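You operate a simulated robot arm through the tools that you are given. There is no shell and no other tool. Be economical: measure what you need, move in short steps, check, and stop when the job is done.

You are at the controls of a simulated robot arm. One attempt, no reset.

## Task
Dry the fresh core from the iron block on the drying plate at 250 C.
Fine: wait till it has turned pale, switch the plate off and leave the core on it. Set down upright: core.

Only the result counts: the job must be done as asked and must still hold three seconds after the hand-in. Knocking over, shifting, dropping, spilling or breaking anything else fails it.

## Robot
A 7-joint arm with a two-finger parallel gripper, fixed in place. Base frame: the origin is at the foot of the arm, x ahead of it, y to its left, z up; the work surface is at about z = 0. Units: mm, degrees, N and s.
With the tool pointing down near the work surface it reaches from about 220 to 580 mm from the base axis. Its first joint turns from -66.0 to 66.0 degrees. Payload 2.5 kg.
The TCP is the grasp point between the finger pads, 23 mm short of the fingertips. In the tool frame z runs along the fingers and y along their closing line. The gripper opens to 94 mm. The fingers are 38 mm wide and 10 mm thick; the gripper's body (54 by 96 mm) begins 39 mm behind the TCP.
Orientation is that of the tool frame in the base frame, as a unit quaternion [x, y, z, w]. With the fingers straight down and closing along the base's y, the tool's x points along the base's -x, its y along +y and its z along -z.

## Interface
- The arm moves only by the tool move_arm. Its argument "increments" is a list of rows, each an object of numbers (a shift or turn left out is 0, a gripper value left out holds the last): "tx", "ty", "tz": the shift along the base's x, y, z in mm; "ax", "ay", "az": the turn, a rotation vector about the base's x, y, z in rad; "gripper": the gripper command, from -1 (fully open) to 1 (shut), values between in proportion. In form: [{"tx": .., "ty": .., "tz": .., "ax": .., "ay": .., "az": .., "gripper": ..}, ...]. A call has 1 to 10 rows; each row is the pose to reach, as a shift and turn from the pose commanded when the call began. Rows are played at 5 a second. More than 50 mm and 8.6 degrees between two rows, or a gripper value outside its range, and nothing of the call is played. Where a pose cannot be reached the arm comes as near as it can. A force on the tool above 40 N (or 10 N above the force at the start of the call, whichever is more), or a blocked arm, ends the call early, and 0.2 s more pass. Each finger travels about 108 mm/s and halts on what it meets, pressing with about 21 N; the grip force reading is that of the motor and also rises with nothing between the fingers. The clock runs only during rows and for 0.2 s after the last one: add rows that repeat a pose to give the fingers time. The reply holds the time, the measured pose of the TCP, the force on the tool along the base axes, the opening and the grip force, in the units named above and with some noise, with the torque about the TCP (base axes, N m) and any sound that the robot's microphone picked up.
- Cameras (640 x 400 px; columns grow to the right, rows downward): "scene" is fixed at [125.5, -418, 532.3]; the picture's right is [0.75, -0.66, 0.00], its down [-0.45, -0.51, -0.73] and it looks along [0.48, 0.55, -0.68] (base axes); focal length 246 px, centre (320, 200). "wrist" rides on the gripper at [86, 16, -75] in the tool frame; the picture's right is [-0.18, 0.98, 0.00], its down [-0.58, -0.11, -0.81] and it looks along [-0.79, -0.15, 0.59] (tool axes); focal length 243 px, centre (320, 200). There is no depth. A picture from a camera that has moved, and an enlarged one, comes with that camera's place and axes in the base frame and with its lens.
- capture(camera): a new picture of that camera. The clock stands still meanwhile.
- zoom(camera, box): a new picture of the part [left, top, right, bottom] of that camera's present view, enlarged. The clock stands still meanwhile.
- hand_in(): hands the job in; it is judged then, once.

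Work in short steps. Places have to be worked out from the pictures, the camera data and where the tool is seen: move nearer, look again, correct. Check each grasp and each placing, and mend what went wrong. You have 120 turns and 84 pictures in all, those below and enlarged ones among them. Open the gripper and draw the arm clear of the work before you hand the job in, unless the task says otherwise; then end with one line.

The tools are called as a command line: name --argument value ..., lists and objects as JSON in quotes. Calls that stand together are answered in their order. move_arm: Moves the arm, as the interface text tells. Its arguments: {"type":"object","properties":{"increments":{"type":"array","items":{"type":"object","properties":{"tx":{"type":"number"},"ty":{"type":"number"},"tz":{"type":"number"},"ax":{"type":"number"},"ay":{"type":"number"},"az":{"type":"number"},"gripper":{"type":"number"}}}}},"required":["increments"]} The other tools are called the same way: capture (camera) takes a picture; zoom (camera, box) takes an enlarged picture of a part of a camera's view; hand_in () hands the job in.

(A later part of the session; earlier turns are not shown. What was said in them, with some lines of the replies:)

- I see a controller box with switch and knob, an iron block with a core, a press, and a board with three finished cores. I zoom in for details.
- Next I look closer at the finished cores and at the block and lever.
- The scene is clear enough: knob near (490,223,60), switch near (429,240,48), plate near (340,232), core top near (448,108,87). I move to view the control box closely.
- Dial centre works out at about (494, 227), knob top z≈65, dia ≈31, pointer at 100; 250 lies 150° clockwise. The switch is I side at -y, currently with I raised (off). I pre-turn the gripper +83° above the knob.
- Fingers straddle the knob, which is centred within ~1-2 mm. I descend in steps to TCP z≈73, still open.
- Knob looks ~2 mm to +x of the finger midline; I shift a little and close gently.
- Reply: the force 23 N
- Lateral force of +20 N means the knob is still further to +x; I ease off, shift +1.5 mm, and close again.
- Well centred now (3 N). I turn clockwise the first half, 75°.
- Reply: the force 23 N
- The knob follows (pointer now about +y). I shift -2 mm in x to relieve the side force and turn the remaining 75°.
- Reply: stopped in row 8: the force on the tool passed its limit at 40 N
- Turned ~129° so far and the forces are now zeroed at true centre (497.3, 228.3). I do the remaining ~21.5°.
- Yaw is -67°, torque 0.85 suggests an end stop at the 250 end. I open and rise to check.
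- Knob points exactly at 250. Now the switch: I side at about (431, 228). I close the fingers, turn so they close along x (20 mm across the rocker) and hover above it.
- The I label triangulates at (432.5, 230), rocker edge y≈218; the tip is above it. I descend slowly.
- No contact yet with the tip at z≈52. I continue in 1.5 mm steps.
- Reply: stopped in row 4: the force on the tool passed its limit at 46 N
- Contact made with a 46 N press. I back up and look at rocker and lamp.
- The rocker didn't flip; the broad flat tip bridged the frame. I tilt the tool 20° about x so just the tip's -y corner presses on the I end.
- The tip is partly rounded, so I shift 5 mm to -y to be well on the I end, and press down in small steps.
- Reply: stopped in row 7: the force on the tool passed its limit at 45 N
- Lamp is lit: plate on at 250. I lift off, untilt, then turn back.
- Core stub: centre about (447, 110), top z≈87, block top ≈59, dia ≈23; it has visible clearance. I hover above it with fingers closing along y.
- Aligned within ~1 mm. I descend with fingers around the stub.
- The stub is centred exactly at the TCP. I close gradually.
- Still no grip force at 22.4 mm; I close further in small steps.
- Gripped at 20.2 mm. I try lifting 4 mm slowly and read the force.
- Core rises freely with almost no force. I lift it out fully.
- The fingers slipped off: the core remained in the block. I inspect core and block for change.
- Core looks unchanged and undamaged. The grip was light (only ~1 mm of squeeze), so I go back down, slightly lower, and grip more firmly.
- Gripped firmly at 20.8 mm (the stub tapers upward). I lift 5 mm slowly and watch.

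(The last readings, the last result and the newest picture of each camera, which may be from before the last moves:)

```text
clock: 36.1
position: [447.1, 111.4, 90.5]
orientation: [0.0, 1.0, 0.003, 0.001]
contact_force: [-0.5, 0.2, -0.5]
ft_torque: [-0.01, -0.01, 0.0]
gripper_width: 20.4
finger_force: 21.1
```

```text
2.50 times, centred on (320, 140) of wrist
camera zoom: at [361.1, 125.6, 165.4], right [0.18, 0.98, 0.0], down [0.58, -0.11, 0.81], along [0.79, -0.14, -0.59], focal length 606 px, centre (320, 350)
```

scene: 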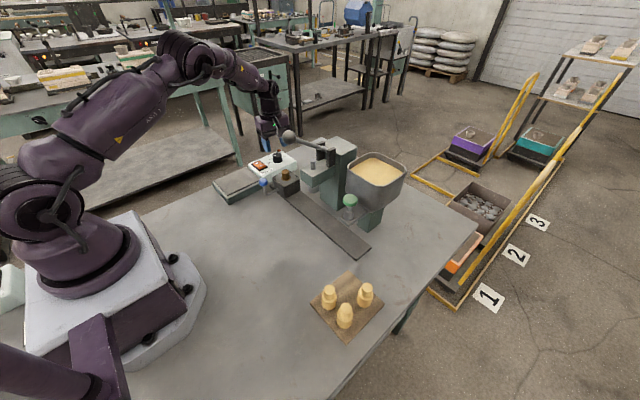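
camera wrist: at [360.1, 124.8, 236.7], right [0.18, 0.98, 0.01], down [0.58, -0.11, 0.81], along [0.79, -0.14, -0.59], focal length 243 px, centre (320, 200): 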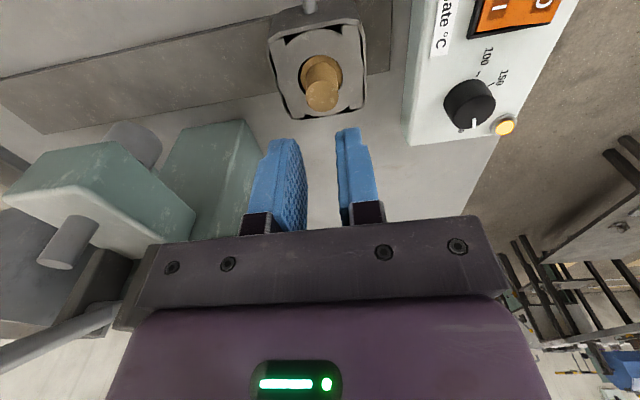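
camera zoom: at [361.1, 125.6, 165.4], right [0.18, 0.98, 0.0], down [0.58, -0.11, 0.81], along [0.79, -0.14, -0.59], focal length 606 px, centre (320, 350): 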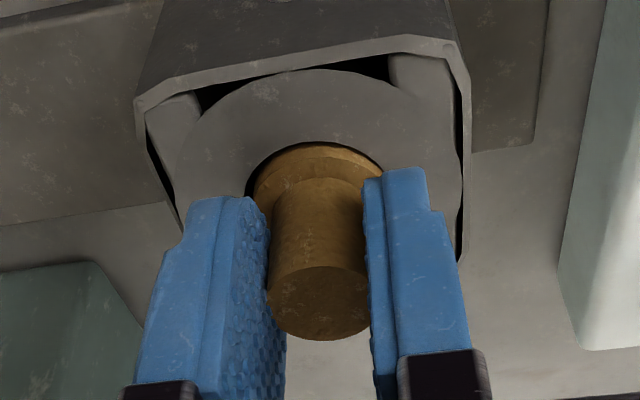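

The core rises with the fingers now. I continue slowly by 10 mm.

move_arm --increments '[{"tz": 1}, {"tz": 2}, {"tz": 3}, {"tz": 4}, {"tz": 5}, {"tz": 6}, {"tz": 7}, {"tz": 8}, {"tz": 9}, {"tz": 10}]'

zoom --camera "wrist" --box '[220, 60, 420, 220]'

```text
clock: 38.3
position: [447.4, 110.8, 100.0]
orientation: [-0.001, 1.0, 0.003, 0.001]
contact_force: [-0.3, 0.0, -0.3]
ft_torque: [0.02, -0.01, -0.04]
gripper_width: 20.7
finger_force: 20.6
```

```text
2.50 times, centred on (320, 140) of wrist
camera zoom: at [361.2, 125.5, 175.4], right [0.18, 0.98, 0.0], down [0.58, -0.11, 0.81], along [0.79, -0.14, -0.59], focal length 606 px, centre (320, 350)
```

zoom: 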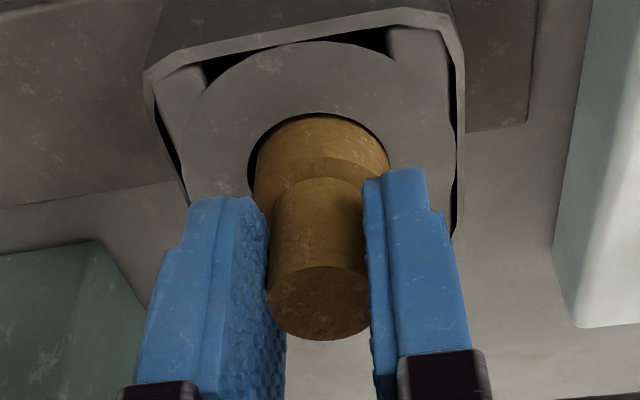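

Holding well; the body is coming out. Another 30 mm slowly.

move_arm --increments '[{"tz": 3}, {"tz": 6}, {"tz": 9}, {"tz": 12}, {"tz": 15}, {"tz": 18}, {"tz": 21}, {"tz": 24}, {"tz": 27}, {"tz": 30}]'

capture --camera "wrist"

zoom --camera "scene" --box '[255, 130, 335, 210]'

```text
clock: 40.5
position: [447.5, 111.3, 130.2]
orientation: [-0.001, 1.0, 0.003, 0.0]
contact_force: [0.0, 0.4, -0.7]
ft_torque: [0.02, -0.02, 0.0]
gripper_width: 20.7
finger_force: 20.9
```

```text
39 pictures are left
camera wrist: at [360.9, 125.7, 205.4], right [0.18, 0.98, 0.0], down [0.58, -0.11, 0.81], along [0.79, -0.14, -0.59], focal length 243 px, centre (320, 200)
```

wrist: 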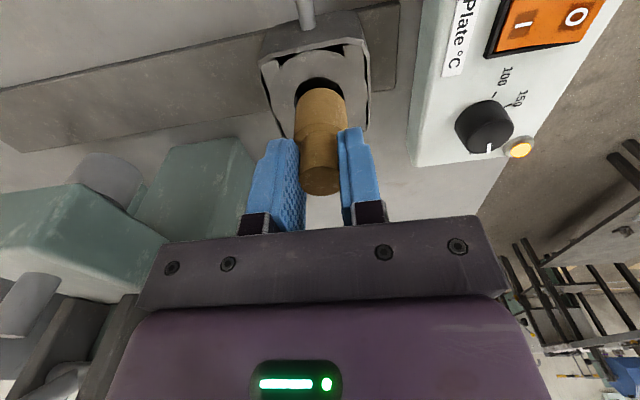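

```text
5.00 times, centred on (295, 170) of scene
camera zoom: at [125.6, -418.0, 532.3], right [0.75, -0.66, 0.0], down [-0.45, -0.51, -0.73], along [0.48, 0.55, -0.68], focal length 1232 px, centre (445, 350)
```

zoom: 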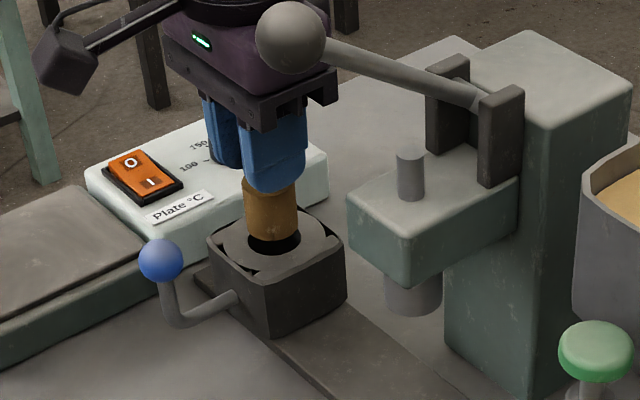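

Nearly out. I lift 30 mm more and check the whole core.

move_arm --increments '[{"tz": 3}, {"tz": 6}, {"tz": 10}, {"tz": 14}, {"tz": 18}, {"tz": 22}, {"tz": 26}, {"tz": 30}, {"tz": 30}]'

zoom --camera "scene" --box '[255, 130, 335, 210]'

```text
clock: 42.5
position: [447.1, 110.4, 161.1]
orientation: [-0.001, 1.0, 0.002, 0.0]
contact_force: [0.5, -0.3, -0.1]
ft_torque: [-0.01, -0.03, 0.02]
gripper_width: 20.8
finger_force: 21.1
```

```text
5.00 times, centred on (295, 170) of scene
camera zoom: at [125.5, -418.0, 532.3], right [0.75, -0.66, 0.0], down [-0.45, -0.51, -0.73], along [0.48, 0.55, -0.68], focal length 1232 px, centre (445, 350)
```

zoom: 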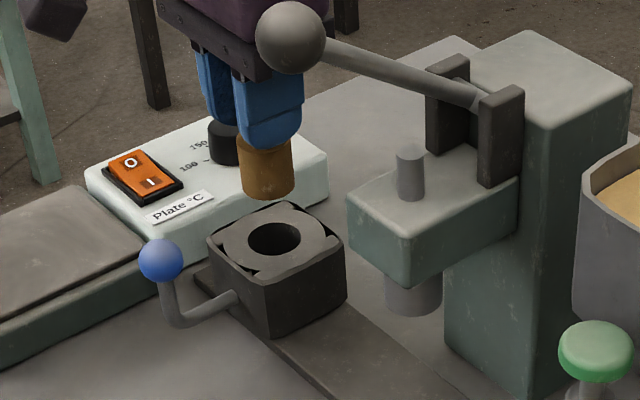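

Core is free; its bottom is ~61 mm below the TCP. Plate pad spans x≈287–395, y≈185–273, z≈34; I carry the core over (337, 230).

move_arm --increments '[{"tx": -8, "ty": 9}, {"tx": -20, "ty": 22}, {"tx": -33, "ty": 36}, {"tx": -46, "ty": 50}, {"tx": -59, "ty": 64}, {"tx": -72, "ty": 78}, {"tx": -85, "ty": 92}, {"tx": -97, "ty": 105}, {"tx": -106, "ty": 115}, {"tx": -110, "ty": 119.5}]'

capture --camera "wrist"

zoom --camera "scene" --box '[195, 115, 315, 215]'

```text
clock: 44.7
position: [336.7, 231.2, 159.3]
orientation: [0.0, 1.0, 0.002, 0.0]
contact_force: [0.7, 0.0, -0.8]
ft_torque: [-0.01, 0.01, -0.05]
gripper_width: 21.0
finger_force: 21.3
```

```text
36 pictures are left
camera wrist: at [250.9, 245.6, 236.0], right [0.18, 0.98, 0.01], down [0.58, -0.11, 0.81], along [0.79, -0.15, -0.59], focal length 243 px, centre (320, 200)
```

wrist: 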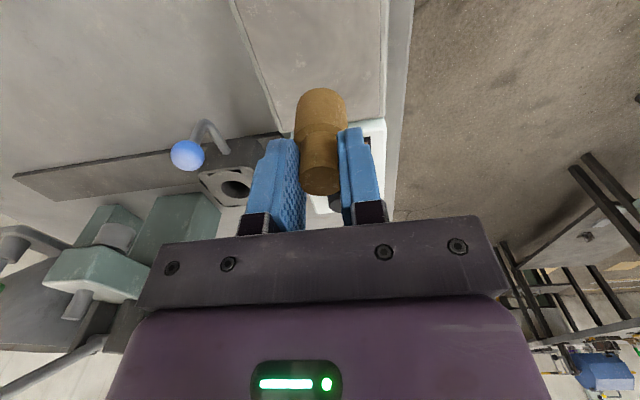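

```text
4.00 times, centred on (255, 165) of scene
camera zoom: at [125.5, -418.0, 532.3], right [0.75, -0.66, 0.0], down [-0.45, -0.51, -0.73], along [0.48, 0.55, -0.68], focal length 986 px, centre (580, 340)
```

zoom: 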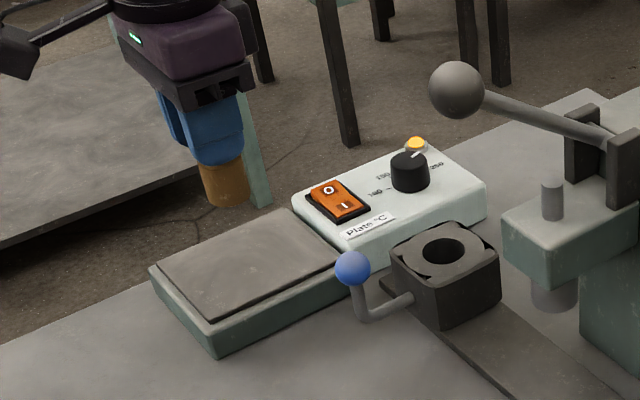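

Core is over the plate. I lower to ~15 mm above the plate and check.

move_arm --increments '[{"tz": -6}, {"tz": -14}, {"tz": -22}, {"tz": -30}, {"tz": -38}, {"tz": -46}, {"tz": -51}, {"tz": -51}]'

zoom --camera "scene" --box '[205, 150, 275, 210]'

```text
clock: 46.5
position: [336.9, 229.6, 109.7]
orientation: [-0.001, 1.0, 0.003, 0.0]
contact_force: [-0.2, 0.2, -0.7]
ft_torque: [0.03, -0.03, 0.01]
gripper_width: 20.8
finger_force: 21.5
```

```text
6.67 times, centred on (240, 180) of scene
camera zoom: at [125.6, -418.0, 532.3], right [0.75, -0.66, 0.0], down [-0.45, -0.51, -0.73], along [0.48, 0.55, -0.68], focal length 1643 px, centre (853, 333)
```

zoom: 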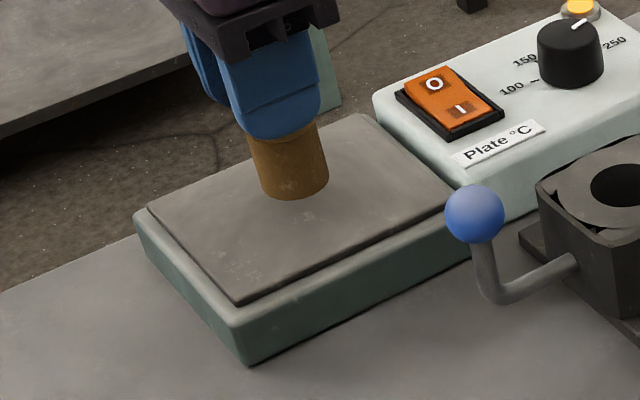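

Good placement, slightly above the plate. I descend in small steps watching the force.

move_arm --increments '[{"tz": -2}, {"tz": -4}, {"tz": -6}, {"tz": -8}, {"tz": -9}]'

zoom --camera "scene" --box '[205, 150, 275, 210]'

```text
clock: 47.7
position: [336.3, 229.4, 99.2]
orientation: [-0.002, 1.0, 0.003, 0.0]
contact_force: [0.4, 0.5, -0.2]
ft_torque: [0.02, -0.03, 0.0]
gripper_width: 20.7
finger_force: 21.1
```

```text
6.67 times, centred on (240, 180) of scene
camera zoom: at [125.5, -418.0, 532.3], right [0.75, -0.66, 0.0], down [-0.45, -0.51, -0.73], along [0.48, 0.55, -0.68], focal length 1643 px, centre (853, 333)
```

zoom: 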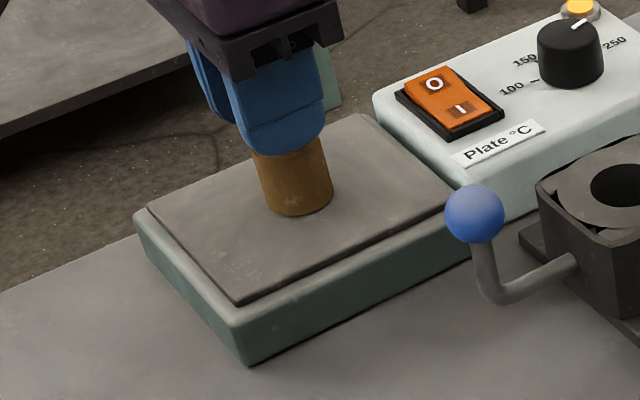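

No contact yet. Continue 3 mm in 1 mm steps.

move_arm --increments '[{"tz": -1}, {"tz": -2}, {"tz": -3}]'

```text
clock: 48.5
position: [338.0, 230.5, 98.1]
orientation: [-0.001, 1.0, 0.003, 0.001]
contact_force: [-3.5, -3.5, 20.7]
ft_torque: [-0.33, 0.0, -0.04]
gripper_width: 20.9
finger_force: 21.7
```

Contact with 20 N. I ease up 1.2 mm to relieve and read again.

move_arm --increments '[{"tz": 0.6}, {"tz": 1.2}, {"tz": 1.2}]'

zoom --camera "scene" --box '[205, 150, 275, 210]'

```text
clock: 49.3
position: [337.1, 229.5, 98.7]
orientation: [-0.002, 1.0, 0.002, -0.001]
contact_force: [2.4, 0.6, 4.5]
ft_torque: [0.05, -0.2, 0.04]
gripper_width: 20.7
finger_force: 21.1
```

```text
6.67 times, centred on (240, 180) of scene
camera zoom: at [125.5, -418.0, 532.2], right [0.75, -0.66, 0.0], down [-0.45, -0.51, -0.73], along [0.49, 0.55, -0.68], focal length 1643 px, centre (853, 333)
```

zoom: 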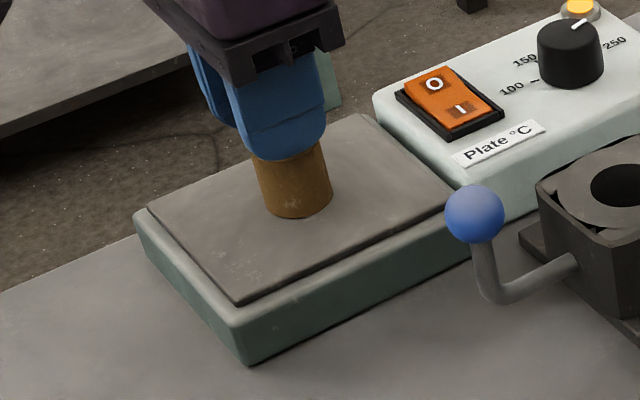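

Only 4.5 N now; the core rests on the plate. I open slowly, then withdraw straight up.

move_arm --increments '[{"gripper": 0.56}, {"gripper": 0.52}, {"gripper": 0.4}, {"gripper": 0.2}, {"gripper": 0.0}, {"gripper": 0.0}]'

move_arm --increments '[{"tz": 5}, {"tz": 12}, {"tz": 25}, {"tz": 45}, {"tz": 70}, {"tz": 70}]'

zoom --camera "scene" --box '[205, 130, 305, 210]'

capture --camera "wrist"

```text
clock: 50.7
position: [336.6, 229.6, 99.1]
orientation: [-0.001, 1.0, 0.003, 0.0]
contact_force: [-0.5, 0.2, 0.1]
ft_torque: [-0.01, -0.02, 0.0]
gripper_width: 47.0
finger_force: 0.1
```

```text
clock: 52.1
position: [337.5, 230.5, 168.3]
orientation: [0.0, 1.0, 0.002, 0.001]
contact_force: [0.1, 0.7, 0.0]
ft_torque: [-0.03, 0.01, -0.01]
gripper_width: 47.1
finger_force: 0.1
```

```text
5.00 times, centred on (255, 170) of scene
camera zoom: at [125.5, -418.0, 532.3], right [0.75, -0.66, 0.0], down [-0.45, -0.51, -0.73], along [0.48, 0.55, -0.68], focal length 1232 px, centre (645, 350)
```

zoom: 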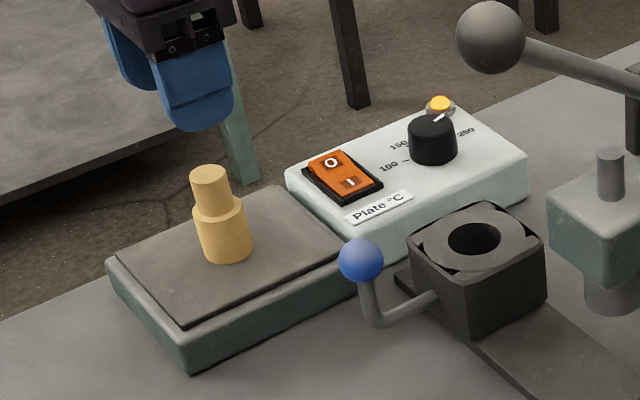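

```text
30 pictures are left
camera wrist: at [250.8, 244.9, 243.5], right [0.18, 0.98, 0.0], down [0.58, -0.11, 0.81], along [0.79, -0.14, -0.59], focal length 243 px, centre (320, 200)
```

wrist: 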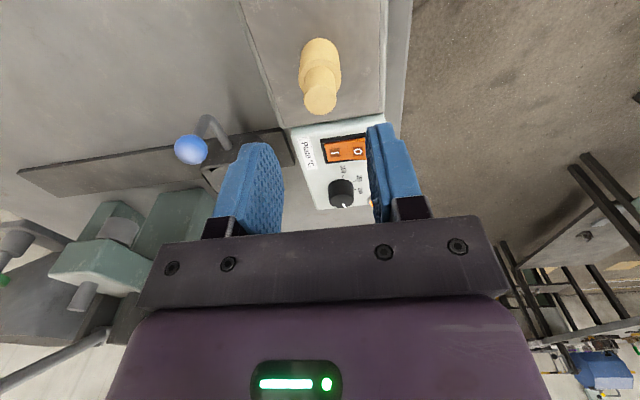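

The core stands upright and has already turned pale like the dry ones. I go straight to the switch: close fingers, turn +85°, hover near the O end.

move_arm --increments '[{"tx": 10, "ty": 2, "az": 0.149, "gripper": 1}, {"tx": 20, "ty": 4, "az": 0.298}, {"tx": 30, "ty": 7, "az": 0.447}, {"tx": 40, "ty": 9, "az": 0.596}, {"tx": 50, "ty": 12, "az": 0.745}, {"tx": 60, "ty": 14, "az": 0.894}, {"tx": 70, "ty": 16, "tz": -10, "az": 1.043}, {"tx": 80, "ty": 18, "tz": -20, "az": 1.192}, {"tx": 90, "ty": 20, "tz": -30, "az": 1.341}, {"tx": 95.5, "ty": 22, "tz": -40, "az": 1.49}]'

move_arm --increments '[{"tz": -10, "ax": -0.12}, {"tz": -20, "ax": -0.24}, {"tz": -30, "ax": -0.35}, {"tz": -40, "ax": -0.35}, {"tz": -40, "ax": -0.35}]'

zoom --camera "scene" --box '[205, 130, 305, 210]'

zoom --camera "wrist" --box '[220, 20, 420, 220]'

```text
clock: 54.3
position: [433.0, 251.3, 129.4]
orientation: [-0.68, 0.734, 0.002, -0.002]
contact_force: [-0.5, 0.2, 0.9]
ft_torque: [0.05, -0.02, 0.0]
gripper_width: 0.0
finger_force: 21.1
```

```text
clock: 55.5
position: [433.3, 252.0, 88.5]
orientation: [-0.667, 0.724, -0.127, -0.12]
contact_force: [-0.7, 0.3, 0.9]
ft_torque: [0.0, -0.01, 0.02]
gripper_width: 0.0
finger_force: 21.5
```

```text
5.00 times, centred on (255, 170) of scene
camera zoom: at [125.6, -418.0, 532.3], right [0.75, -0.66, 0.0], down [-0.45, -0.51, -0.73], along [0.48, 0.55, -0.68], focal length 1232 px, centre (645, 350)
```

zoom: 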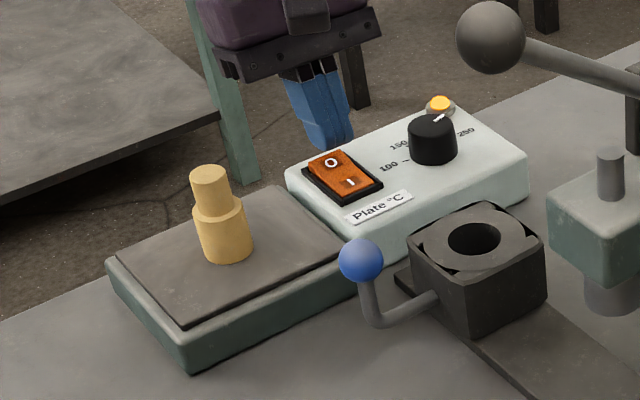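

```text
2.00 times, centred on (320, 120) of wrist
camera zoom: at [410.4, 197.2, 188.5], right [-0.96, 0.25, -0.09], down [0.16, 0.81, 0.56], along [0.21, 0.53, -0.82], focal length 485 px, centre (320, 360)
```

zoom: 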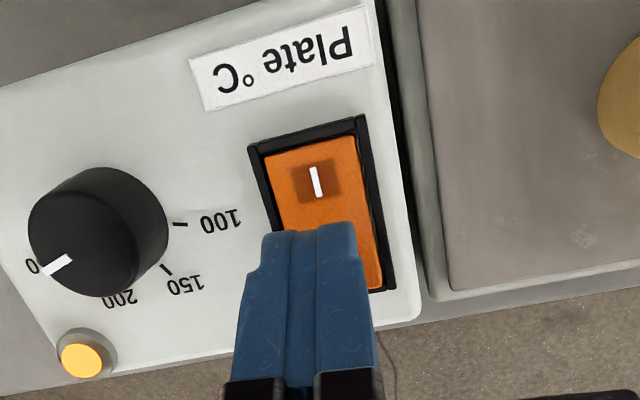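

Well placed above the O end (shift -2 mm in x). I press down until the force stop.

move_arm --increments '[{"tx": -1.5, "tz": -6}, {"tx": -1.5, "tz": -9}, {"tx": -1.5, "tz": -12}, {"tx": -1.5, "tz": -14}, {"tx": -1.5, "tz": -16}, {"tx": -1.5, "tz": -18}, {"tx": -1.5, "tz": -19.5}, {"tx": -1.5, "tz": -21}]'

zoom --camera "scene" --box '[205, 130, 305, 210]'

```text
clock: 57.1
position: [432.9, 252.1, 74.3]
orientation: [-0.667, 0.725, -0.128, -0.118]
contact_force: [-1.8, 0.2, 4.1]
ft_torque: [0.03, 0.08, 0.01]
gripper_width: 0.0
finger_force: 20.8
stopped in row 7: the force on the tool passed its limit at 44 N (the readings are from after the stop); the commanded pose is now the measured one
```

```text
5.00 times, centred on (255, 170) of scene
camera zoom: at [125.5, -418.0, 532.2], right [0.75, -0.66, 0.0], down [-0.45, -0.51, -0.73], along [0.49, 0.55, -0.68], focal length 1232 px, centre (645, 350)
```

zoom: 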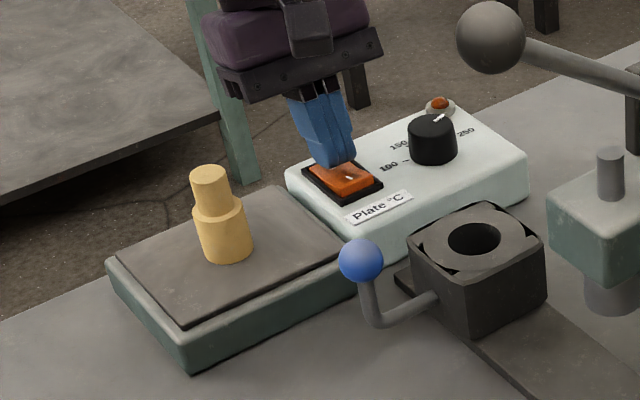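

Lamp is out: plate off. I lift clear, untilt and open the gripper.

move_arm --increments '[{"tz": 15}, {"tz": 40}, {"tz": 70, "ax": 0.12}, {"tz": 100, "ax": 0.24}, {"tz": 140, "ax": 0.35}, {"tz": 160, "ax": 0.35, "gripper": -0.5}, {"tz": 160, "ax": 0.35, "gripper": -0.5}]'

zoom --camera "scene" --box '[205, 130, 305, 210]'

capture --camera "scene"

```text
clock: 58.7
position: [433.0, 252.7, 232.9]
orientation: [-0.678, 0.735, 0.001, -0.001]
contact_force: [0.2, -0.4, 0.1]
ft_torque: [0.04, 0.0, 0.01]
gripper_width: 70.6
finger_force: 0.1
```

```text
5.00 times, centred on (255, 170) of scene
camera zoom: at [125.5, -418.0, 532.3], right [0.75, -0.66, 0.0], down [-0.45, -0.51, -0.73], along [0.48, 0.55, -0.68], focal length 1232 px, centre (645, 350)
```

zoom: 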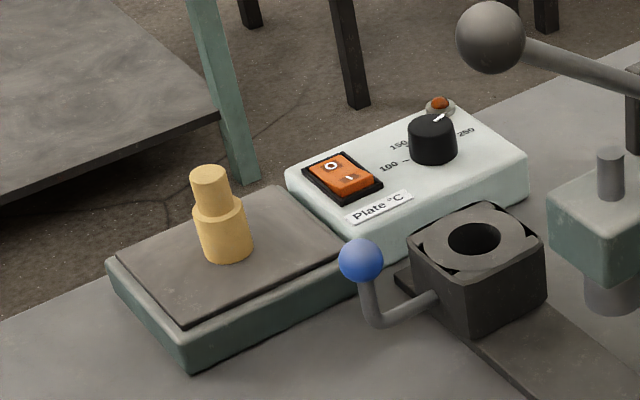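

```text
25 pictures are left
```

scene: 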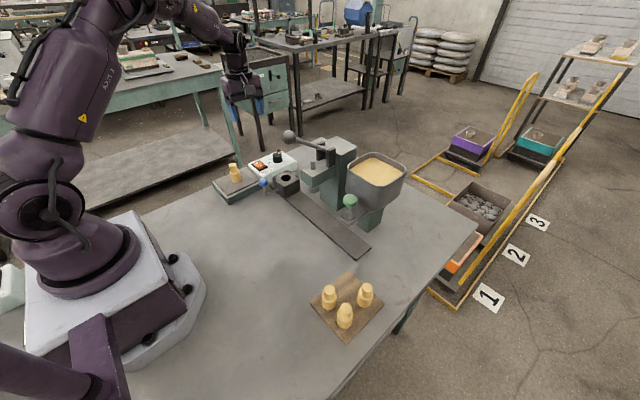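

Plate is off and the arm is clear. I compare the core's colour with the finished ones before handing in.

zoom --camera "scene" --box '[215, 150, 265, 200]'

zoom --camera "scene" --box '[315, 275, 375, 335]'

```text
8.00 times, centred on (240, 175) of scene
camera zoom: at [125.5, -418.0, 532.3], right [0.75, -0.66, 0.0], down [-0.45, -0.51, -0.73], along [0.48, 0.55, -0.68], focal length 1971 px, centre (960, 400)
```

zoom: 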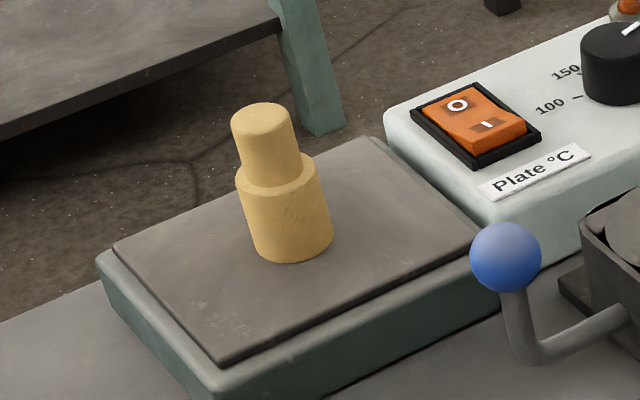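

```text
6.67 times, centred on (345, 305) of scene
camera zoom: at [125.5, -418.0, 532.3], right [0.75, -0.66, 0.0], down [-0.45, -0.51, -0.73], along [0.48, 0.55, -0.68], focal length 1643 px, centre (153, -500)
```

zoom: 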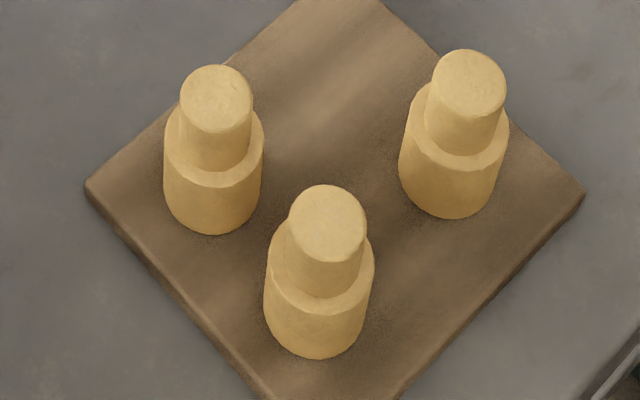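

The core has the same pale colour as the finished ones, stands upright, and the plate is off with the knob at 250. I hand in.

hand_in

```text
The job is handed in.
```

The core dried on the plate at 250 °C until it matched the pale finished cores; the plate is switched off, the core stands upright on it, and the arm is clear with the gripper open.
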